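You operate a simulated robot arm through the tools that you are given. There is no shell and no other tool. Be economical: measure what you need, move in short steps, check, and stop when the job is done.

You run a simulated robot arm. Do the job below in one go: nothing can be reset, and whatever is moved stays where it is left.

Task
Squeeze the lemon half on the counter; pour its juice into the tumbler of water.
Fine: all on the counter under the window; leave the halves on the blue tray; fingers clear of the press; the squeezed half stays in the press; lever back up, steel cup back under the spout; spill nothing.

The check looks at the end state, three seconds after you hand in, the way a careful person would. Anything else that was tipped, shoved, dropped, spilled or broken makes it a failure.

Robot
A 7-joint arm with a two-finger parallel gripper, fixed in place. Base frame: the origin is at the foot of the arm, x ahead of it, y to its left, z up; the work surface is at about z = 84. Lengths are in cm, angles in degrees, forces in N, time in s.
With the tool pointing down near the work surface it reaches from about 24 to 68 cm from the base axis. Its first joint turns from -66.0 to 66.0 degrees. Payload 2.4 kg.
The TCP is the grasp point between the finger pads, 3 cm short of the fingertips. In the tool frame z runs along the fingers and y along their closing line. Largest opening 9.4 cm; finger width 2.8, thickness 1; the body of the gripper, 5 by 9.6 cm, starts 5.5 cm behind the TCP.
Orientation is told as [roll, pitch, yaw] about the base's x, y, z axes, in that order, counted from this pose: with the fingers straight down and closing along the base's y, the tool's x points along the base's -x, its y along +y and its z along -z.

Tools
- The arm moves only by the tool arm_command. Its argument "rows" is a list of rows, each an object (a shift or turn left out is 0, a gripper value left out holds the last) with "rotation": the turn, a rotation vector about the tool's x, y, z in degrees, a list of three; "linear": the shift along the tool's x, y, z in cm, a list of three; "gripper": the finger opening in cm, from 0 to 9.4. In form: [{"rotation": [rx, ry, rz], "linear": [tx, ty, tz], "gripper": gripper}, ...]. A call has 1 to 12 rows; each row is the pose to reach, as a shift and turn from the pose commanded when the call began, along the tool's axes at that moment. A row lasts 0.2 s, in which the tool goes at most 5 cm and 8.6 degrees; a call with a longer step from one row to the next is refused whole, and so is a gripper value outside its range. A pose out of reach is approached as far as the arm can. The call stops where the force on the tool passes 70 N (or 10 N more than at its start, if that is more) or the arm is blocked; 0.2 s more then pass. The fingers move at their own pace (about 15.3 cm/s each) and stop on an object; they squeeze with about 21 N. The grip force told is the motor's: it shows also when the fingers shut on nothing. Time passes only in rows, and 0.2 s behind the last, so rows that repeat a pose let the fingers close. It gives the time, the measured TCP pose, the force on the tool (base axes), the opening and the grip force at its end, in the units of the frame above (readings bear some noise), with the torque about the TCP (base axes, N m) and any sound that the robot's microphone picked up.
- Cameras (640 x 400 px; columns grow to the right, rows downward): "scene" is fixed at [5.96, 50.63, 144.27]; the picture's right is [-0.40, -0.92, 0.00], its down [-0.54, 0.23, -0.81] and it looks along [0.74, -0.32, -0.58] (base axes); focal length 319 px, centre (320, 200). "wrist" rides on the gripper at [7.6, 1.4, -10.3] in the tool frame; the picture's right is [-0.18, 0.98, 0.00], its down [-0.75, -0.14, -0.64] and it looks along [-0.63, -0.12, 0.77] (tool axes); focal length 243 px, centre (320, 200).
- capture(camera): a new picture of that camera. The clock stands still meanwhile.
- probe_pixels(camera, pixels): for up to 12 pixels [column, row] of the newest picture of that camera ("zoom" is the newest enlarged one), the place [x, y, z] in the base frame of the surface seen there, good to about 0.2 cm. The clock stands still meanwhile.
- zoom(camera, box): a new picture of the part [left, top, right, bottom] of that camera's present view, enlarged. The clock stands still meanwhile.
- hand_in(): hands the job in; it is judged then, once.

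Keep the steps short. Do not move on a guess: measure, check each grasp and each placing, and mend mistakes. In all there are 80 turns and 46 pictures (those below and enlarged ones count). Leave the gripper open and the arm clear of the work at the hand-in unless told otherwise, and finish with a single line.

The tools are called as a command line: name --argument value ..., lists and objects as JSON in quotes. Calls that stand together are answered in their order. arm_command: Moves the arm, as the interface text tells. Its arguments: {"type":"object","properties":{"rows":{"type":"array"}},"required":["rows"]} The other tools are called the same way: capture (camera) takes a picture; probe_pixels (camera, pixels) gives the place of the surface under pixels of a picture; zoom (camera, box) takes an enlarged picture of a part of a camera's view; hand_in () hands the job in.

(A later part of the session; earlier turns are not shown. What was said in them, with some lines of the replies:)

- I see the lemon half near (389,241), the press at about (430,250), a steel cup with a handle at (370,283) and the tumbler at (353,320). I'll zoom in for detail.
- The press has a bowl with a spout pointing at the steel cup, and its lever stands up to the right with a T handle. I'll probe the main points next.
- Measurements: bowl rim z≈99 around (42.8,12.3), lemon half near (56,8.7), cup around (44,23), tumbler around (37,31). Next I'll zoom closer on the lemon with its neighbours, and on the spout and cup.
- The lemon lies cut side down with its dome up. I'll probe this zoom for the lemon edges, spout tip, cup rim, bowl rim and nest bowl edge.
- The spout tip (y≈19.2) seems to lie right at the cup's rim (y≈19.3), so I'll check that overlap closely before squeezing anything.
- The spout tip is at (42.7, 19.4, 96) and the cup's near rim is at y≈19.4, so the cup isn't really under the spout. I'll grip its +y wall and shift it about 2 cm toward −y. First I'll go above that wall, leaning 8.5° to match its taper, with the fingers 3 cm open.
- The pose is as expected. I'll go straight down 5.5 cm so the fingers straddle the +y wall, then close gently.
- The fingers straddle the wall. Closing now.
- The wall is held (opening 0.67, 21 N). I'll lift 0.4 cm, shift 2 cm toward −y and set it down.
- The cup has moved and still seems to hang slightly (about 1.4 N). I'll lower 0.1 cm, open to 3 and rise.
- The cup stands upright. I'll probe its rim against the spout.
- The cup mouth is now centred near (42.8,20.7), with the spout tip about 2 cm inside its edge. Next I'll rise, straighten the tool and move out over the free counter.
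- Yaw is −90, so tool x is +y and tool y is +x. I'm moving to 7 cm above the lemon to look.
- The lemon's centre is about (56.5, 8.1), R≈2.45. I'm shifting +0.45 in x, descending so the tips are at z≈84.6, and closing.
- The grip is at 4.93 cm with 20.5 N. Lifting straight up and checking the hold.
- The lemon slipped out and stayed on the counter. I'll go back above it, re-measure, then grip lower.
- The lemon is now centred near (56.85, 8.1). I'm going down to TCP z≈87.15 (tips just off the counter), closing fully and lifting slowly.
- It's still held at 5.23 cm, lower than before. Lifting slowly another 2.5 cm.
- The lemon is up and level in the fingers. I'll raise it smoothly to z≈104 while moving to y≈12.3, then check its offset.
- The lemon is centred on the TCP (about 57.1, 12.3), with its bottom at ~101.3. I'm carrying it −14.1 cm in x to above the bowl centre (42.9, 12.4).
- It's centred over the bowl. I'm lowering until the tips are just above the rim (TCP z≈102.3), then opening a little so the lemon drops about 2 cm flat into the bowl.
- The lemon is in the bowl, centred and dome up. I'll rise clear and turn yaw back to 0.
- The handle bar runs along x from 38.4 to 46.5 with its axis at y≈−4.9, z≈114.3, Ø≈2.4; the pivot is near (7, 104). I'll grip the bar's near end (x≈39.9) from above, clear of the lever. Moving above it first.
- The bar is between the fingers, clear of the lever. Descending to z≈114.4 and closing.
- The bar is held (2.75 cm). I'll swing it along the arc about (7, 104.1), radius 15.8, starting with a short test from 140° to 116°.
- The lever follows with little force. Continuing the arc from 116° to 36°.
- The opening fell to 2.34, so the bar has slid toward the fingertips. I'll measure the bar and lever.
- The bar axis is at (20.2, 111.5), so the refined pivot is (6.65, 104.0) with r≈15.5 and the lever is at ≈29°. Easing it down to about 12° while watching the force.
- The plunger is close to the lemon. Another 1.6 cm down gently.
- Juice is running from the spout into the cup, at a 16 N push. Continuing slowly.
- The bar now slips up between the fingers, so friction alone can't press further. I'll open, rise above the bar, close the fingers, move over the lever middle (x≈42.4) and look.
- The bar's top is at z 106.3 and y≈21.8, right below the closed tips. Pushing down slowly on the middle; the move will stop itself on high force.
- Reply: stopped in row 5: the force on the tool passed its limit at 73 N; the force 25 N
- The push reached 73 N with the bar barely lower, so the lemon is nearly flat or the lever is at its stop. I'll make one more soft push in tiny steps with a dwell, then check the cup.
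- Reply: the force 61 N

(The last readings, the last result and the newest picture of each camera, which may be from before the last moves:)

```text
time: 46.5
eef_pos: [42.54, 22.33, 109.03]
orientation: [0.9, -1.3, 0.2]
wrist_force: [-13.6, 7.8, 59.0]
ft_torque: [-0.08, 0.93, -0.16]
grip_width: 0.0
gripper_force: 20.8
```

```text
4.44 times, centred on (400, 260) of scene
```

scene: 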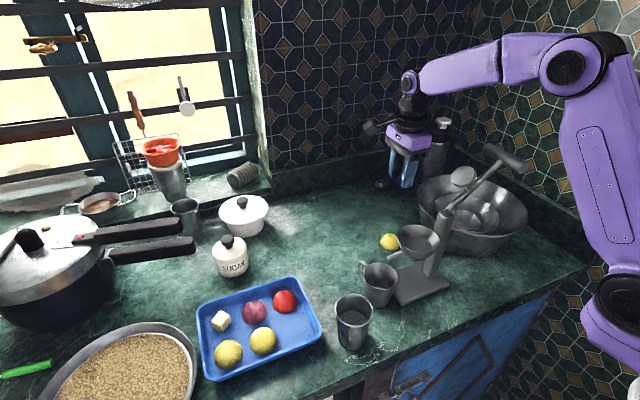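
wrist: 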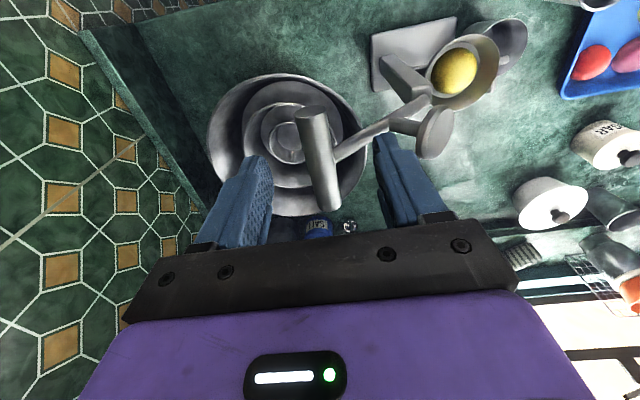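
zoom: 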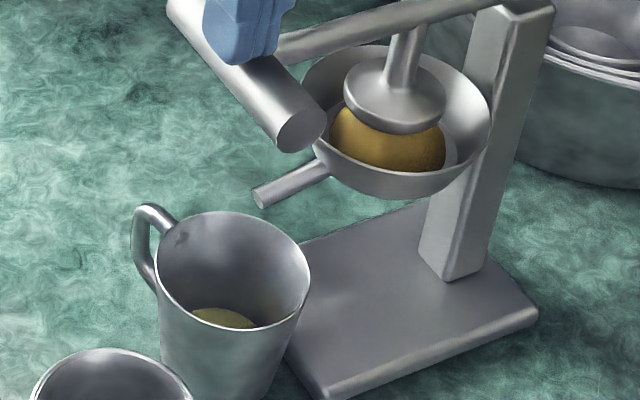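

No more juice comes at 59 N and the half is collapsed, so the squeeze is done with the juice in the cup. Now I'll lift off, open, and straddle the bar's near end (x≈39.9) to bring the lever back up.

arm_command --rows '[{"linear": [0, 0, -2], "rotation": [0.7, 0.8, 0]}, {"linear": [1.2, -0.2, -4.5], "rotation": [0.7, 0.8, 0], "gripper": 6}, {"linear": [2.6, -0.3, -4.5], "rotation": [0.7, 0.8, 0]}, {"linear": [2.6, -0.3, -4.5], "rotation": [0.7, 0.8, 0]}]'

zoom --camera "scene" --box '[330, 140, 470, 290]'

```text
time: 47.5
eef_pos: [39.67, 21.68, 113.12]
orientation: [0.0, 0.2, 0.1]
wrist_force: [0.7, -0.1, 0.0]
ft_torque: [-0.01, -0.01, 0.01]
grip_width: 5.99
gripper_force: 0.0
```

```text
2.67 times, centred on (400, 215) of scene
```

zoom: 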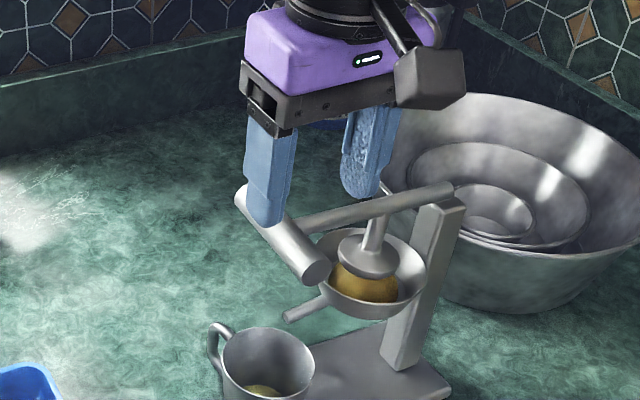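

probe_pixels --camera "zoom" --pixels '[[316, 274], [300, 250], [322, 290], [290, 230], [240, 195]]'

```text
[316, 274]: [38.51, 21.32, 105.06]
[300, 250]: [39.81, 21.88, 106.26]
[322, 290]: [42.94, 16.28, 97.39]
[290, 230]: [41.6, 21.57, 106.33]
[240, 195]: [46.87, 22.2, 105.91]
```

The bar axis is at (y≈21.7, z≈105). Descending 8.1 cm and closing on it.

arm_command --rows '[{"linear": [-0.2, 0, 4]}, {"linear": [-0.2, 0, 8.1]}, {"linear": [-0.2, 0, 8.1]}, {"linear": [-0.2, 0, 8.1], "gripper": 3}, {"linear": [-0.2, 0, 8.1], "gripper": 1.5}, {"linear": [-0.2, 0, 8.1], "gripper": 1.5}]'

```text
time: 48.9
eef_pos: [40.21, 21.64, 104.98]
orientation: [-0.1, 0.2, 0.1]
wrist_force: [0.2, -4.9, -1.2]
ft_torque: [-0.03, 0.32, -0.06]
grip_width: 2.78
gripper_force: 21.4
```

The bar is held (2.78). Swinging the lever up along the arc to 84° first.

arm_command --rows '[{"linear": [0, -0.1, -1]}, {"linear": [0, -0.25, -2.28]}, {"linear": [0, -0.85, -4.33]}, {"linear": [0, -1.7, -6.28]}, {"linear": [0, -2.83, -8.09]}, {"linear": [0, -4.2, -9.73]}, {"linear": [0, -5.8, -11.16]}, {"linear": [0, -7.55, -12.35]}, {"linear": [0, -9.47, -13.29]}, {"linear": [0, -11.5, -13.95]}, {"linear": [0, -13.6, -14.32]}, {"linear": [0, -13.6, -14.32]}]'

zoom --camera "scene" --box '[330, 80, 510, 300]'

```text
time: 51.5
eef_pos: [40.22, 8.25, 119.34]
orientation: [-0.1, 0.2, 0.2]
wrist_force: [-3.8, 3.5, 5.9]
ft_torque: [0.04, 0.25, 0.02]
grip_width: 2.36
gripper_force: 21.0
```

```text
1.82 times, centred on (420, 190) of scene
```

zoom: 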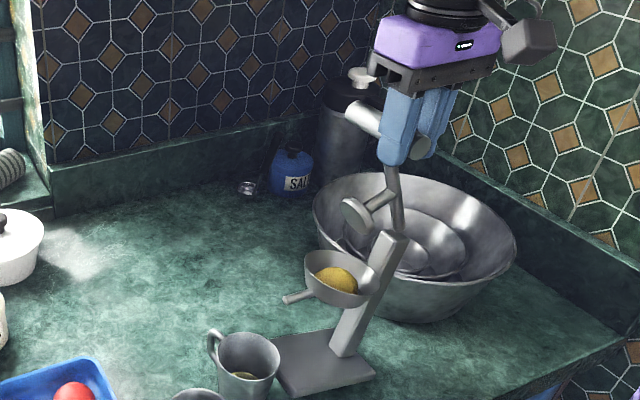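

The lever comes up and the squeezed half stays in the bowl. Continuing back to ~132°.

arm_command --rows '[{"linear": [0, -2.13, -0.07]}, {"linear": [0, -4.26, 0.15]}, {"linear": [0, -6.33, 0.67]}, {"linear": [0, -8.31, 1.47]}, {"linear": [0, -10.16, 2.54]}, {"linear": [0, -11.84, 3.85]}, {"linear": [0, -11.84, 3.85]}]'

zoom --camera "scene" --box '[390, 70, 570, 250]'

```text
time: 53.1
eef_pos: [40.13, -3.81, 115.5]
orientation: [-0.1, 0.2, 0.2]
wrist_force: [-2.8, 1.6, 6.0]
ft_torque: [-0.13, -0.46, 0.0]
grip_width: 2.33
gripper_force: 21.1
```

```text
2.22 times, centred on (480, 160) of scene
```

zoom: 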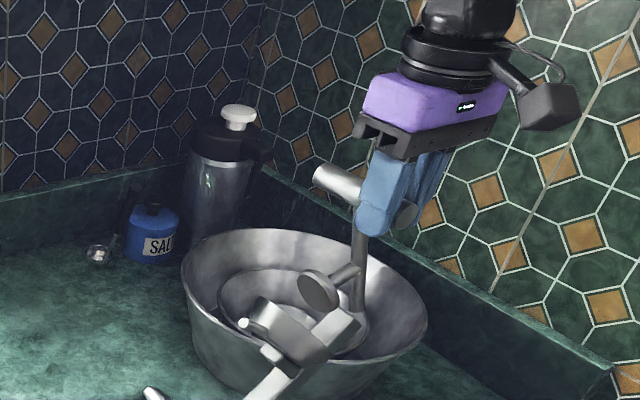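

The press itself looks tipped backward in this view. I'll stop and look at the full scene before doing anything else.

capture --camera "scene"

```text
7 pictures are left
```

scene: 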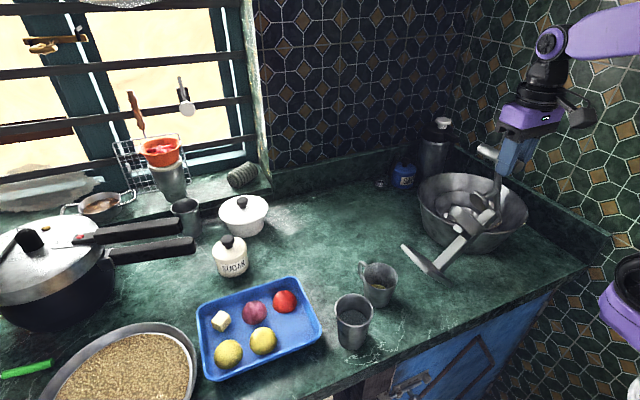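

The press has been dragged over backward by the lever; the cup and tumbler are untouched. One close look and some probes before I reverse the motion.

zoom --camera "scene" --box '[390, 130, 540, 290]'

```text
2.50 times, centred on (465, 210) of scene
```

zoom: 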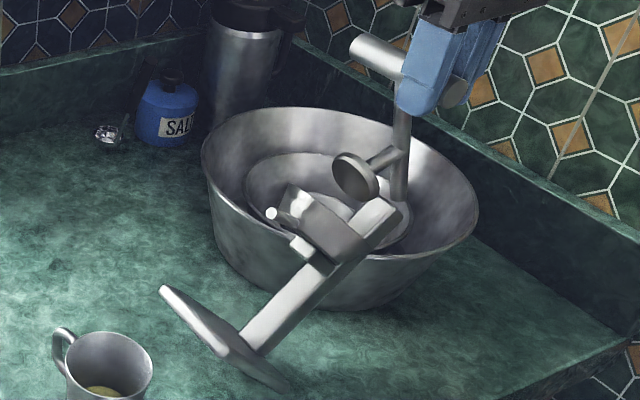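

probe_pixels --camera "zoom" --pixels '[[165, 290], [280, 385], [240, 350], [225, 355], [380, 210], [330, 262], [270, 213], [325, 205], [300, 245], [400, 205], [402, 130], [460, 95]]'

```text
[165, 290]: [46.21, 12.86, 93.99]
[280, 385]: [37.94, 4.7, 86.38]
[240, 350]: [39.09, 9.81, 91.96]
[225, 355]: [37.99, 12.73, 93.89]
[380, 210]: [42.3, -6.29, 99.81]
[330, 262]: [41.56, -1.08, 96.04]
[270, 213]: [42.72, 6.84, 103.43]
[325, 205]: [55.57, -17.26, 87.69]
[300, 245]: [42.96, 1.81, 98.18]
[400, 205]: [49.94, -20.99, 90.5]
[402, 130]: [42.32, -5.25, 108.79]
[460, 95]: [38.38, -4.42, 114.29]
```

The press is tilted about 48° about its rear base edge (y≈4, z≈84), with the lever only about 27° open relative to it. The grip drag pulled the press over instead of opening the hinge. Bar position alone fixes both tilt and hinge angle, so I'll bring the bar back slowly on a circle about that rear edge. First half now.

arm_command --rows '[{"linear": [0, 0.8, -0.2]}, {"linear": [0, 1.59, -0.41]}, {"linear": [0, 3.2, -0.74]}, {"linear": [0, 4.83, -0.98]}, {"linear": [0, 6.46, -1.14]}, {"linear": [0, 8.11, -1.21]}, {"linear": [0, 8.11, -1.21]}]'

zoom --camera "scene" --box '[370, 110, 530, 300]'

```text
time: 54.7
eef_pos: [40.03, 4.61, 116.64]
orientation: [-0.1, 0.1, 0.2]
wrist_force: [-2.5, 2.1, 1.7]
ft_torque: [-0.05, -0.01, 0.09]
grip_width: 2.35
gripper_force: 21.0
```

```text
2.11 times, centred on (450, 205) of scene
```

zoom: 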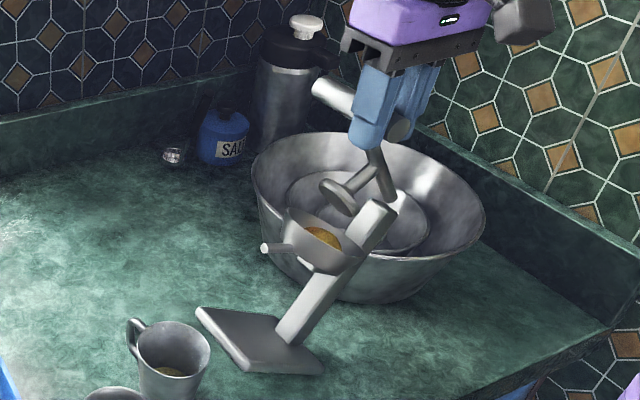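

It's working: the press is coming back up and the half is still in the bowl. Continuing slowly until the base is flat.

arm_command --rows '[{"linear": [0, 1.65, 0.01]}, {"linear": [0, 3.29, 0.11]}, {"linear": [0, 4.92, 0.29]}, {"linear": [0, 6.54, 0.57]}, {"linear": [0, 8.15, 0.92]}, {"linear": [0, 9.73, 1.36]}, {"linear": [0, 11.29, 1.88]}, {"linear": [0, 12.4, 2.3]}, {"linear": [0, 13.3, 2.7]}, {"linear": [0, 14.3, 3.17]}, {"linear": [0, 15.0, 3.5]}]'

arm_command --rows '[{"linear": [0, 0.35, 0.2]}, {"linear": [0, 0.7, 0.4]}, {"linear": [0, 1.05, 0.6]}, {"linear": [0, 1.4, 0.85]}, {"linear": [0, 1.75, 1.1]}, {"linear": [0, 2.2, 1.3]}, {"linear": [0, 2.2, 1.3]}]'

zoom --camera "scene" --box '[330, 110, 500, 310]'

```text
time: 57.1
eef_pos: [40.13, 19.32, 113.21]
orientation: [-0.4, 0.3, 0.0]
wrist_force: [-1.1, -4.3, -2.6]
ft_torque: [-0.14, -0.12, -0.31]
grip_width: 2.36
gripper_force: 20.5
```

```text
time: 58.7
eef_pos: [40.07, 21.72, 111.8]
orientation: [-0.1, 0.2, 0.2]
wrist_force: [-1.4, -4.3, -1.9]
ft_torque: [-0.11, -0.2, -0.37]
grip_width: 2.35
gripper_force: 20.9
```

```text
2.00 times, centred on (415, 210) of scene
```

zoom: 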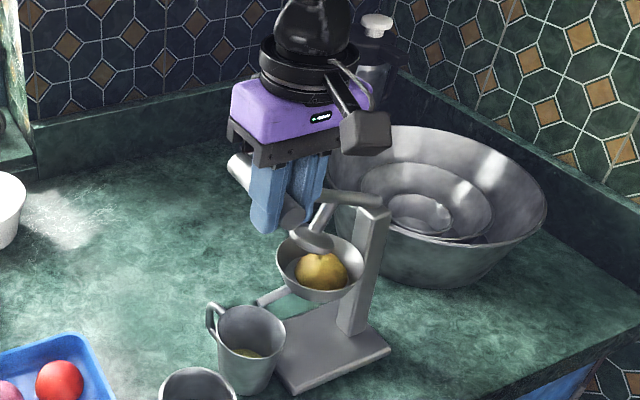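

The press stands again with the half in the bowl. Probing base corners, bowl rim, spout tip, cup, lever and bar.

probe_pixels --camera "zoom" --pixels '[[295, 385], [385, 348], [320, 350], [262, 300], [278, 255], [363, 265], [293, 215], [333, 205], [370, 203], [320, 260], [232, 312], [282, 345]]'

```text
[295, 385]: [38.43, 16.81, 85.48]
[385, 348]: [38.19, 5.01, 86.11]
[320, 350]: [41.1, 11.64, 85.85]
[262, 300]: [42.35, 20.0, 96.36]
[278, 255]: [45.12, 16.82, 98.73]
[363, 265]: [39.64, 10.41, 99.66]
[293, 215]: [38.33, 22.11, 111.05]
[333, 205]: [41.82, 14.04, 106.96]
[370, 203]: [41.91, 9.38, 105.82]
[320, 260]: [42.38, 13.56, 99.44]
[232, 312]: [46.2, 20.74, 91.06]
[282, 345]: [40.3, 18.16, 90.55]
```

The bar is being pulled about 1.2 cm too far in +y (distance to pivot 16.7 against 15.5), which lifts the rear of the base slightly. I'll ease it −1.3 in y. To keep the force purely tangential on the way up, I'll lean the tool 60° about the bar so the fingers point along the lever.

arm_command --rows '[{"linear": [0, -0.6, 0]}, {"linear": [0, -1.3, 0]}, {"linear": [0, -1.12, 0.01], "rotation": [8, 0, 0]}, {"linear": [0, -0.94, 0.05], "rotation": [16, 0, 0]}, {"linear": [0, -0.77, 0.11], "rotation": [24, 0, 0]}, {"linear": [0, -0.61, 0.2], "rotation": [32, 0, 0]}, {"linear": [0, -0.46, 0.3], "rotation": [40, 0, 0]}, {"linear": [0, -0.33, 0.43], "rotation": [48, 0, 0]}, {"linear": [0, -0.22, 0.57], "rotation": [56, 0, 0]}, {"linear": [0, -0.17, 0.65], "rotation": [60, 0, 0]}, {"linear": [0, -0.17, 0.65], "rotation": [60, 0, 0]}]'

```text
time: 61.1
eef_pos: [40.07, 21.42, 111.12]
orientation: [-60.2, 0.2, 0.2]
wrist_force: [-2.5, 1.1, -1.5]
ft_torque: [0.05, -0.05, -0.02]
grip_width: 2.34
gripper_force: 20.6
```

The lean worked with low forces. Now I'll loosen to 3.5 cm and slide 1.3 cm forward so the bar rests in a loose cage at the TCP.

arm_command --rows '[{"gripper": 3.5}, {"gripper": 3.5}, {"linear": [0, 0, 0.7]}, {"linear": [0, 0, 1.3]}, {"linear": [0, 0, 1.3]}]'

zoom --camera "scene" --box '[330, 110, 500, 310]'

```text
time: 62.3
eef_pos: [40.16, 20.38, 110.54]
orientation: [-60.2, 0.4, 0.2]
wrist_force: [-1.0, 1.5, -1.5]
ft_torque: [0.0, -0.01, -0.02]
grip_width: 3.56
gripper_force: 0.4
```

```text
2.00 times, centred on (415, 210) of scene
```

zoom: 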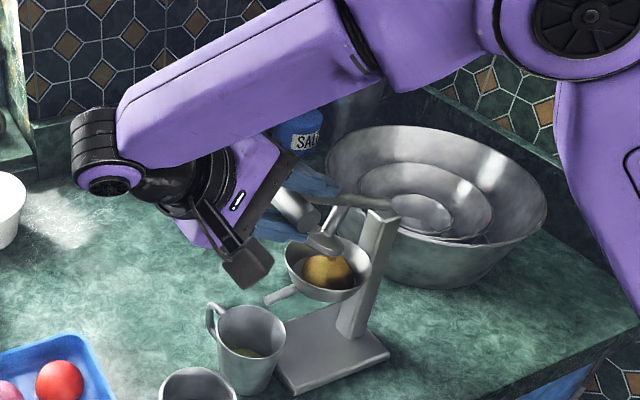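

probe_pixels --camera "zoom" --pixels '[[295, 387], [385, 350], [320, 350], [267, 300], [288, 262], [371, 260], [310, 212], [385, 212], [335, 242], [330, 272]]'

```text
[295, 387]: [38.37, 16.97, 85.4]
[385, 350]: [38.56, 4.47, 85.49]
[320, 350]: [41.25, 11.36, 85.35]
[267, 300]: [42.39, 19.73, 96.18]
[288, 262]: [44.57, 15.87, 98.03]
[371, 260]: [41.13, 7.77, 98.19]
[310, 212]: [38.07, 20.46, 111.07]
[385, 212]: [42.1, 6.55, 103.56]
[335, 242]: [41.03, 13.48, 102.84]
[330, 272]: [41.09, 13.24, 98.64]
```

The base is flat again (85.4 at both ends), the cup is untouched and the bar sits loosely in the cage at θ≈25°. Now I'll rotate tool and lever together about the pivot (6.8, 104), so only tangential force acts. First 40°.

arm_command --rows '[{"linear": [0, -1.05, -0.04], "rotation": [-4, 0, 0]}, {"linear": [0, -2.1, -0.01], "rotation": [-8, 0, 0]}, {"linear": [0, -3.15, 0.09], "rotation": [-12, 0, 0]}, {"linear": [0, -4.19, 0.27], "rotation": [-16, 0, 0]}, {"linear": [0, -5.21, 0.52], "rotation": [-20, 0, 0]}, {"linear": [0, -6.21, 0.84], "rotation": [-24, 0, 0]}, {"linear": [0, -7.19, 1.23], "rotation": [-28, 0, 0]}, {"linear": [0, -8.14, 1.69], "rotation": [-32, 0, 0]}, {"linear": [0, -9.05, 2.21], "rotation": [-36, 0, 0]}, {"linear": [0, -9.93, 2.79], "rotation": [-40, 0, 0]}, {"linear": [0, -9.93, 2.79], "rotation": [-40, 0, 0]}]'

```text
time: 64.7
eef_pos: [40.11, 13.06, 117.72]
orientation: [-20.0, 0.1, 0.0]
wrist_force: [0.4, -0.4, -0.3]
ft_torque: [0.01, -0.01, -0.05]
grip_width: 3.53
gripper_force: 0.5
```

The force is almost zero and the arc is right. Another 40°, to ≈105°.

arm_command --rows '[{"linear": [0, -1.05, -0.04], "rotation": [-4, 0, 0]}, {"linear": [0, -2.1, -0.01], "rotation": [-8, 0, 0]}, {"linear": [0, -3.15, 0.09], "rotation": [-12, 0, 0]}, {"linear": [0, -4.19, 0.27], "rotation": [-16, 0, 0]}, {"linear": [0, -5.21, 0.52], "rotation": [-20, 0, 0]}, {"linear": [0, -6.21, 0.84], "rotation": [-24, 0, 0]}, {"linear": [0, -7.19, 1.23], "rotation": [-28, 0, 0]}, {"linear": [0, -8.14, 1.69], "rotation": [-32, 0, 0]}, {"linear": [0, -9.05, 2.21], "rotation": [-36, 0, 0]}, {"linear": [0, -9.93, 2.79], "rotation": [-40, 0, 0]}, {"linear": [0, -9.93, 2.79], "rotation": [-40, 0, 0]}]'

```text
time: 67.1
eef_pos: [40.08, 2.7, 118.63]
orientation: [19.9, 0.2, 0.2]
wrist_force: [-0.1, -0.1, 0.3]
ft_torque: [0.02, -0.02, 0.01]
grip_width: 3.52
gripper_force: 0.1
```

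Still almost no force, at θ≈106°. The last 32° follow the arc with less tool lean, up to the lever's rest near 139°.

arm_command --rows '[{"linear": [0, -1.05, -0.04], "rotation": [-2, 0, 0]}, {"linear": [0, -2.1, -0.01], "rotation": [-4, 0, 0]}, {"linear": [0, -3.15, 0.09], "rotation": [-6, 0, 0]}, {"linear": [0, -4.19, 0.27], "rotation": [-8, 0, 0]}, {"linear": [0, -5.21, 0.52], "rotation": [-10, 0, 0]}, {"linear": [0, -6.21, 0.84], "rotation": [-12, 0, 0]}, {"linear": [0, -7.19, 1.23], "rotation": [-12, 0, 0]}, {"linear": [0, -7.7, 1.46], "rotation": [-12, 0, 0]}, {"linear": [0, -8.14, 1.69], "rotation": [-12, 0, 0]}, {"linear": [0, -8.14, 1.69], "rotation": [-12, 0, 0]}]'

zoom --camera "scene" --box '[320, 90, 550, 330]'

```text
time: 69.3
eef_pos: [40.06, -4.36, 114.07]
orientation: [31.9, 0.2, 0.1]
wrist_force: [0.0, -0.8, -1.3]
ft_torque: [0.03, 0.04, -0.03]
grip_width: 3.53
gripper_force: 0.1
```

```text
1.67 times, centred on (435, 210) of scene
```

zoom: 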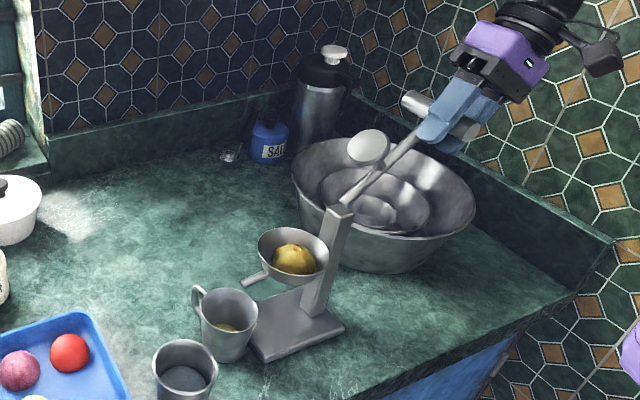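

The press is upright, the half is in the bowl and the lever is back up. I'm probing the press, bar, cup and tumbler in this picture for the next steps.

probe_pixels --camera "zoom" --pixels '[[268, 357], [340, 326], [247, 281], [470, 132], [404, 100], [203, 318], [256, 318], [228, 330], [235, 290], [196, 297], [215, 365], [154, 362]]'

probe_pixels --camera "zoom" --pixels '[[228, 361], [184, 341], [190, 372], [185, 380], [258, 235], [328, 265], [199, 290], [200, 313], [297, 245], [228, 325], [214, 327], [242, 331]]'

```text
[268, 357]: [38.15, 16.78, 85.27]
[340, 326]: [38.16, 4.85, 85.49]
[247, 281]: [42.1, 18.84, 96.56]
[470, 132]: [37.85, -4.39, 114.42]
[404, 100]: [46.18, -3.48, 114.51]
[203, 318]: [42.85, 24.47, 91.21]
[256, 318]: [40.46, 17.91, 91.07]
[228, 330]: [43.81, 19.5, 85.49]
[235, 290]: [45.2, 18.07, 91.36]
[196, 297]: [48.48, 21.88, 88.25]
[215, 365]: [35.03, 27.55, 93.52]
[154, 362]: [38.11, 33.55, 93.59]
```

```text
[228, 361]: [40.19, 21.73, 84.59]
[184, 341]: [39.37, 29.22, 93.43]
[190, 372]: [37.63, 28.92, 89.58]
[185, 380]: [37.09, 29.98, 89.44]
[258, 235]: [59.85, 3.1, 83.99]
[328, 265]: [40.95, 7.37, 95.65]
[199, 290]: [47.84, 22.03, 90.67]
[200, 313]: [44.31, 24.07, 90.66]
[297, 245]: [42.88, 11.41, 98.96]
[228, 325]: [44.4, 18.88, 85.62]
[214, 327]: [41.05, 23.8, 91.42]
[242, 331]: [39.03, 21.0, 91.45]
```

All good: the base is flat at 85.3–85.5, the bar is at (−4.4, 114.4), and cup and tumbler are in place. Now I'll open, withdraw along the fingers and straighten while rising.

arm_command --rows '[{"gripper": 5.5}, {"gripper": 5.5}, {"linear": [0, 0, -2]}, {"linear": [0, 0, -5]}, {"linear": [0, 0, -8]}, {"linear": [0, 2.1, -11.4], "rotation": [8, 0, 0]}, {"linear": [0, 4.2, -14.8], "rotation": [16, 0, 0]}, {"linear": [0, 4.2, -14.8], "rotation": [24, 0, 0]}, {"linear": [0, 4.2, -14.8], "rotation": [32, 0, 0]}, {"linear": [0, 4.2, -14.8], "rotation": [32, 0, 0]}]'

```text
time: 71.5
eef_pos: [40.3, -8.58, 129.03]
orientation: [-0.2, 0.2, 0.1]
wrist_force: [0.2, -0.1, -0.4]
ft_torque: [-0.04, 0.0, -0.02]
grip_width: 5.51
gripper_force: 0.0
```

The lever is released and the tool is clear. I'm moving high above everything to the left and tilting the tool 50° forward at (37, 26, 115), to test in free air whether the pouring pose can be reached.

arm_command --rows '[{"linear": [0, 4.4, 0]}, {"linear": [0.5, 8.8, 0]}, {"linear": [1, 13.2, 0]}, {"linear": [1.5, 17.6, 0]}, {"linear": [2, 22, 0], "rotation": [0, -8, 0]}, {"linear": [2.5, 26.4, 1], "rotation": [0, -16, 0]}, {"linear": [3, 30.6, 3], "rotation": [0, -24, 0], "gripper": 8.2}, {"linear": [3, 34.4, 6], "rotation": [0, -32, 0]}, {"linear": [3, 34.6, 10], "rotation": [0, -40, 0]}, {"linear": [3, 34.6, 14], "rotation": [0, -48, 0]}, {"linear": [3, 34.6, 14], "rotation": [0, -50, 0]}, {"linear": [3, 34.6, 14], "rotation": [0, -50, 0]}]'

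```text
time: 74.1
eef_pos: [37.1, 25.9, 114.87]
orientation: [-0.1, -49.7, 0.3]
wrist_force: [0.3, -0.2, 0.3]
ft_torque: [0.03, -0.02, 0.0]
grip_width: 8.2
gripper_force: 0.1
```

Reached. Now a dry run of the pouring roll, 102° about the base x axis, without the cup.

arm_command --rows '[{"rotation": [5.46, 0, -6.51]}, {"rotation": [10.92, 0, -13.02]}, {"rotation": [16.38, 0, -19.53]}, {"rotation": [21.84, 0, -26.04]}, {"rotation": [27.3, 0, -32.55]}, {"rotation": [32.76, 0, -39.06]}, {"rotation": [38.22, 0, -45.57]}, {"rotation": [43.68, 0, -52.08]}, {"rotation": [49.14, 0, -58.59]}, {"rotation": [54.6, 0, -65.1]}, {"rotation": [60.06, 0, -71.61]}, {"rotation": [65.52, 0, -78.12]}]'

```text
time: 76.7
eef_pos: [37.0, 25.89, 114.89]
orientation: [-97.8, 9.4, 49.6]
wrist_force: [-0.9, 0.4, 0.3]
ft_torque: [0.02, -0.02, -0.01]
grip_width: 8.2
gripper_force: 0.0
```

The pouring pose is reachable (orientation matches −102°). Rolling back to the 50° tilt.

arm_command --rows '[{"rotation": [-5.46, 0, 6.51]}, {"rotation": [-10.92, 0, 13.02]}, {"rotation": [-16.38, 0, 19.53]}, {"rotation": [-21.84, 0, 26.04]}, {"rotation": [-27.3, 0, 32.55]}, {"rotation": [-32.76, 0, 39.06]}, {"rotation": [-38.22, 0, 45.57]}, {"rotation": [-43.68, 0, 52.08]}, {"rotation": [-49.14, 0, 58.59]}, {"rotation": [-54.6, 0, 65.1]}, {"rotation": [-60.06, 0, 71.61]}, {"rotation": [-65.52, 0, 78.12]}]'

arm_command --rows '[{"linear": [3.2, -1, 2.57]}, {"linear": [6.4, -2, 5.15]}, {"linear": [9.6, -3, 7.7]}, {"linear": [12.8, -4, 10.3]}, {"linear": [15.96, -5, 12.87]}, {"linear": [15.96, -5, 12.87]}]'

```text
time: 79.3
eef_pos: [37.15, 25.89, 114.88]
orientation: [0.0, -49.7, 0.1]
wrist_force: [0.3, -0.9, -0.1]
ft_torque: [-0.01, 0.0, 0.05]
grip_width: 8.2
gripper_force: 0.1
```

```text
time: 80.7
eef_pos: [36.47, 20.72, 94.27]
orientation: [0.0, -49.9, 0.2]
wrist_force: [0.3, -0.1, 0.2]
ft_torque: [0.0, -0.01, 0.03]
grip_width: 8.2
gripper_force: 0.0
```

In front of the cup as planned. Advancing 8 cm along the fingers so they pass either side of the cup.

arm_command --rows '[{"linear": [0, 0.15, 2]}, {"linear": [0, 0.15, 4]}, {"linear": [0, 0.15, 6]}, {"linear": [0, 0.15, 7.2]}, {"linear": [0, 0.15, 8]}, {"linear": [0, 0.15, 8]}]'

zoom --camera "scene" --box '[310, 180, 460, 330]'

```text
time: 82.1
eef_pos: [42.74, 21.04, 89.37]
orientation: [-0.1, -49.8, 0.2]
wrist_force: [-0.1, 0.9, -0.4]
ft_torque: [-0.02, 0.03, -0.02]
grip_width: 8.19
gripper_force: 0.1
```

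```text
2.67 times, centred on (385, 255) of scene
```

zoom: 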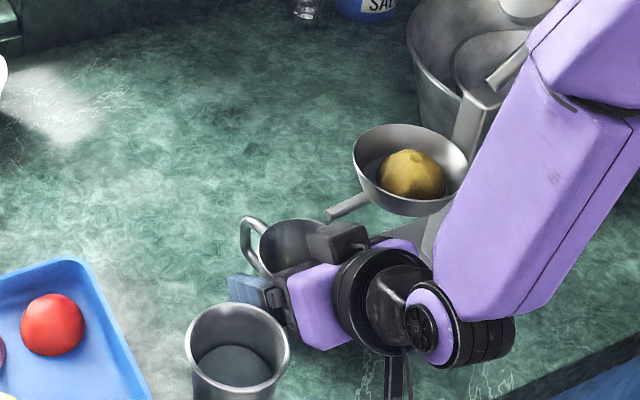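

The fingers are either side of the cup with no contact force, and spout and press are clear. Closing on the cup.

arm_command --rows '[{"gripper": 7.4}, {"gripper": 6.8}, {"gripper": 6}, {"gripper": 5}, {"gripper": 5}]'

```text
time: 83.3
eef_pos: [42.66, 21.08, 89.35]
orientation: [0.0, -49.7, 0.3]
wrist_force: [-0.6, 0.2, 0.3]
ft_torque: [-0.01, 0.01, -0.04]
grip_width: 7.52
gripper_force: 20.8
```

The cup is gripped (7.5 cm incl. pad shape, 20.8 N). Lifting slowly 3.6 cm, which keeps the rim below the spout.

arm_command --rows '[{"linear": [-0.4, 0, -0.33]}, {"linear": [-1.1, 0, -0.92]}, {"linear": [-1.9, 0, -1.59]}, {"linear": [-2.5, 0, -2.09]}, {"linear": [-2.76, 0, -2.31]}, {"linear": [-2.76, 0, -2.31]}]'

```text
time: 84.7
eef_pos: [42.73, 21.08, 92.85]
orientation: [-0.1, -49.8, 0.1]
wrist_force: [0.3, -0.6, -0.7]
ft_torque: [0.0, -0.02, 0.03]
grip_width: 7.49
gripper_force: 21.0
```

The width is steady, so the cup is lifted. Now +4.2 cm in y out from under the spout, then up 7.4 cm, smoothly.

arm_command --rows '[{"linear": [0, 0.6, 0]}, {"linear": [0, 1.7, 0]}, {"linear": [0, 2.9, 0]}, {"linear": [0, 3.9, 0]}, {"linear": [0, 4.2, 0]}, {"linear": [-0.6, 4.2, -0.5]}, {"linear": [-1.8, 4.2, -1.5]}, {"linear": [-3.2, 4.2, -2.7]}, {"linear": [-4.5, 4.2, -3.8]}, {"linear": [-5.4, 4.2, -4.55]}, {"linear": [-5.67, 4.2, -4.76]}, {"linear": [-5.67, 4.2, -4.76]}]'

```text
time: 87.3
eef_pos: [42.75, 25.28, 100.23]
orientation: [-0.2, -49.7, 0.3]
wrist_force: [0.2, 0.6, -1.2]
ft_torque: [-0.01, -0.02, 0.0]
grip_width: 7.49
gripper_force: 21.2
```

Steady. Moving smoothly to the pre-pour position TCP (34.7, 28.3, 100.5), cup bottom above the tumbler's rim.

arm_command --rows '[{"linear": [0.3, 0.2, -0.4]}, {"linear": [0.9, 0.55, -1.2]}, {"linear": [1.7, 1.0, -2.2]}, {"linear": [2.6, 1.55, -3.3]}, {"linear": [3.5, 2.1, -4.4]}, {"linear": [4.3, 2.6, -5.4]}, {"linear": [4.8, 2.9, -6.05]}, {"linear": [5.03, 3.0, -6.3]}, {"linear": [5.03, 3.0, -6.3]}]'

arm_command --rows '[{"rotation": [2.1, 2.3, -2.5]}, {"rotation": [5.3, 5.7, -6.3]}, {"rotation": [9.0, 9.7, -10.7]}, {"rotation": [13.2, 14.25, -15.7]}, {"rotation": [17.4, 18.8, -20.7]}, {"rotation": [21.1, 22.8, -25.1]}, {"rotation": [24.2, 26.2, -28.9]}, {"rotation": [25.3, 27.4, -30.1]}, {"rotation": [25.3, 27.4, -30.1]}]'

```text
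time: 89.3
eef_pos: [34.84, 28.34, 100.38]
orientation: [-0.1, -49.8, 0.2]
wrist_force: [-0.3, 0.8, -0.9]
ft_torque: [0.0, 0.01, -0.03]
grip_width: 7.47
gripper_force: 21.3
```

```text
time: 91.3
eef_pos: [34.77, 28.37, 100.61]
orientation: [-38.9, -13.7, 22.4]
wrist_force: [0.4, 0.6, -0.6]
ft_torque: [0.03, 0.01, 0.01]
grip_width: 7.47
gripper_force: 21.3
```

The tilt is 48° toward azimuth 55°, exactly as planned and not yet pouring. I'll use the last picture to check the lip over the tumbler.

zoom --camera "scene" --box '[300, 200, 440, 360]'

```text
2.50 times, centred on (370, 280) of scene
```

zoom: 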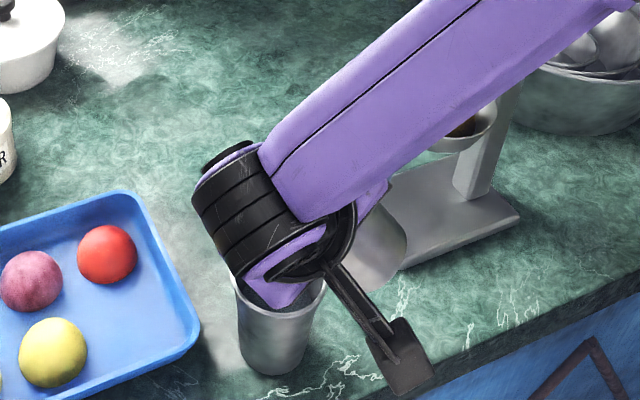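

probe_pixels --camera "zoom" --pixels '[[238, 295], [324, 292], [270, 372], [285, 292], [262, 290], [380, 240], [404, 250], [365, 285], [300, 260], [230, 240], [300, 305], [375, 215]]'

```text
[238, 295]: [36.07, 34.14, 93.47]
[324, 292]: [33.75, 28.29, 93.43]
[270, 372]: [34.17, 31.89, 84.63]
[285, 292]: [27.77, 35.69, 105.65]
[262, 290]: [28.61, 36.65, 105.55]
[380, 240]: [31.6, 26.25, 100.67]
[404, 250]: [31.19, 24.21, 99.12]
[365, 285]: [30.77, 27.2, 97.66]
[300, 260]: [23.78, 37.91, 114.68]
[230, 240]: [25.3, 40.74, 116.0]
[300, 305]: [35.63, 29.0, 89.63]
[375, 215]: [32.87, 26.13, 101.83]
```

The cup's measured side points match the planned pose, so the lip will stay above the tumbler mouth (centre 36.4, 30.8). Pouring slowly up to 102°.

arm_command --rows '[{"rotation": [3.2, 3.4, -3.8]}, {"rotation": [6.3, 6.8, -7.5]}, {"rotation": [8.4, 9.1, -10.0]}, {"rotation": [10.5, 11.4, -12.6]}, {"rotation": [12.6, 13.7, -15.1]}, {"rotation": [14.8, 16.0, -17.6]}, {"rotation": [16.9, 18.2, -20.1]}, {"rotation": [19.0, 20.5, -22.6]}, {"rotation": [21.1, 22.8, -25.1]}, {"rotation": [23.7, 25.7, -28.3]}, {"rotation": [26.4, 28.5, -31.4]}, {"rotation": [28.5, 30.8, -33.9]}]'

arm_command --rows '[{"rotation": [0, 0, 0]}, {"rotation": [0, 0, 0]}, {"rotation": [0, 0, 0]}, {"rotation": [0, 0, 0]}, {"rotation": [0, 0, 0]}, {"rotation": [0, 0, 0]}, {"rotation": [0, 0, 0]}, {"rotation": [0, 0, 0]}, {"rotation": [0, 0, 0]}, {"rotation": [0, 0, 0]}, {"rotation": [0, 0, 0]}, {"rotation": [0, 0, 0]}]'

```text
time: 93.9
eef_pos: [34.75, 28.25, 100.5]
orientation: [-69.9, 31.5, 17.2]
wrist_force: [-1.0, 0.0, -0.8]
ft_torque: [0.02, -0.01, -0.02]
grip_width: 7.42
gripper_force: 20.6
```

```text
time: 96.5
eef_pos: [34.69, 28.28, 100.5]
orientation: [-69.8, 31.3, 17.2]
wrist_force: [0.4, 0.2, 0.0]
ft_torque: [0.01, -0.01, 0.02]
grip_width: 7.42
gripper_force: 20.9
```

The tilt is verified at 102° and held 2.6 s, with the wall sloping down so it drains fully. Rotating back upright over the tumbler.

arm_command --rows '[{"rotation": [-4.48, -4.85, 5.34]}, {"rotation": [-8.96, -9.7, 10.68]}, {"rotation": [-13.44, -14.55, 16.02]}, {"rotation": [-17.92, -19.4, 21.36]}, {"rotation": [-22.4, -24.25, 26.7]}, {"rotation": [-26.88, -29.1, 32.04]}, {"rotation": [-31.36, -33.95, 37.38]}, {"rotation": [-35.84, -38.8, 42.72]}, {"rotation": [-40.32, -43.65, 48.06]}, {"rotation": [-44.8, -48.5, 53.4]}, {"rotation": [-49.28, -53.35, 58.74]}, {"rotation": [-53.8, -58.2, 64.05]}]'

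```text
time: 99.1
eef_pos: [34.76, 28.33, 100.5]
orientation: [0.0, -49.9, 0.2]
wrist_force: [1.2, -1.3, -1.3]
ft_torque: [0.03, 0.0, -0.01]
grip_width: 7.44
gripper_force: 21.0
```

The cup is upright again (orientation −49.9 pitch, roll 0). Retracing the path: away from the tumbler, down, then back under the spout at the carry height.

arm_command --rows '[{"linear": [-0.5, -0.3, 0.6]}, {"linear": [-1.5, -0.9, 1.9]}, {"linear": [-2.7, -1.6, 3.4]}, {"linear": [-3.9, -2.3, 4.9]}, {"linear": [-4.7, -2.8, 5.9]}, {"linear": [-5.03, -3.0, 6.3]}, {"linear": [-5.03, -3.0, 6.3]}]'

arm_command --rows '[{"linear": [1.2, 0, 1.0]}, {"linear": [2.7, 0, 2.25]}, {"linear": [4.2, 0, 3.5]}, {"linear": [5.3, 0, 4.45]}, {"linear": [5.67, 0, 4.76]}, {"linear": [5.67, 0, 4.76]}, {"linear": [5.67, -1.0, 4.76]}, {"linear": [5.67, -2.3, 4.76]}, {"linear": [5.67, -3.5, 4.76]}, {"linear": [5.67, -4.2, 4.76]}, {"linear": [5.67, -4.2, 4.76]}]'

```text
time: 100.7
eef_pos: [42.82, 25.19, 100.26]
orientation: [0.0, -49.8, 0.2]
wrist_force: [0.2, 0.6, -1.1]
ft_torque: [0.03, 0.02, -0.01]
grip_width: 7.4
gripper_force: 20.8
```

```text
time: 103.1
eef_pos: [42.74, 21.11, 92.9]
orientation: [-0.1, -49.8, 0.1]
wrist_force: [-0.2, -0.4, -0.8]
ft_torque: [-0.02, 0.05, 0.0]
grip_width: 7.4
gripper_force: 20.9
```

The carry height is reached. Lowering 3.4 cm, the last part slowly, and checking force before the final millimetres.

arm_command --rows '[{"linear": [0.8, 0, 0.67]}, {"linear": [1.6, 0, 1.34]}, {"linear": [2.2, 0, 1.84]}, {"linear": [2.45, 0, 2.05]}, {"linear": [2.6, 0, 2.18]}, {"linear": [2.6, 0, 2.18]}]'

```text
time: 104.5
eef_pos: [42.83, 21.1, 89.56]
orientation: [0.0, -49.8, 0.2]
wrist_force: [0.6, -1.0, -0.8]
ft_torque: [-0.02, 0.05, 0.01]
grip_width: 7.43
gripper_force: 21.0
```

arm_command --rows '[{"linear": [0.08, 0, 0.065]}, {"linear": [0.16, 0, 0.13]}, {"linear": [0.2, 0, 0.165]}, {"linear": [0.2, 0, 0.165]}]'

```text
time: 105.5
eef_pos: [42.72, 21.1, 89.31]
orientation: [-0.1, -49.9, 0.1]
wrist_force: [-0.9, -1.4, 5.9]
ft_torque: [-0.24, 0.06, -0.02]
grip_width: 7.39
gripper_force: 20.9
```

Contact with the counter (+5.9 N). Opening gently to 8.2 and withdrawing straight back along the fingers.

arm_command --rows '[{"gripper": 7.7}, {"gripper": 8.2}, {"gripper": 8.2}, {"linear": [0, 0, -1.5]}, {"linear": [0, 0, -3.5]}, {"linear": [0, 0, -6]}, {"linear": [0, 0, -8.5]}, {"linear": [0, 0, -8.5]}]'

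```text
time: 107.3
eef_pos: [36.42, 21.06, 94.72]
orientation: [0.0, -49.8, 0.2]
wrist_force: [-0.2, 0.4, -0.9]
ft_torque: [-0.01, 0.03, -0.01]
grip_width: 8.2
gripper_force: 0.0
```

Free of the cup. Rising back along the earlier path to a clear height.

arm_command --rows '[{"linear": [-3.2, 0.5, -2.57]}, {"linear": [-6.4, 1.5, -5.15]}, {"linear": [-9.6, 2.5, -7.7]}, {"linear": [-12.8, 3.7, -10.3]}, {"linear": [-15.96, 5, -12.87]}, {"linear": [-18.5, 5, -15]}, {"linear": [-18.5, 5, -15]}]'

```text
time: 108.9
eef_pos: [36.81, 26.13, 118.63]
orientation: [-0.1, -49.9, 0.1]
wrist_force: [-0.9, -0.4, 0.2]
ft_torque: [-0.03, 0.0, 0.01]
grip_width: 8.21
gripper_force: 0.0
5 turns are left
```

The gripper is open, the arm is clear, the cup is back under the spout, the lever is up and the squeezed half is in the press. Handing in.

hand_in

```text
The job is handed in.
```

The lemon is squeezed and its juice poured into the tumbler, with the half in the press, lever up and cup under the spout, but the press tipped back about 48° and was stood up again, I moved the cup about 2 cm to sit under the spout, and with no pictures left the pour and final state are unseen.
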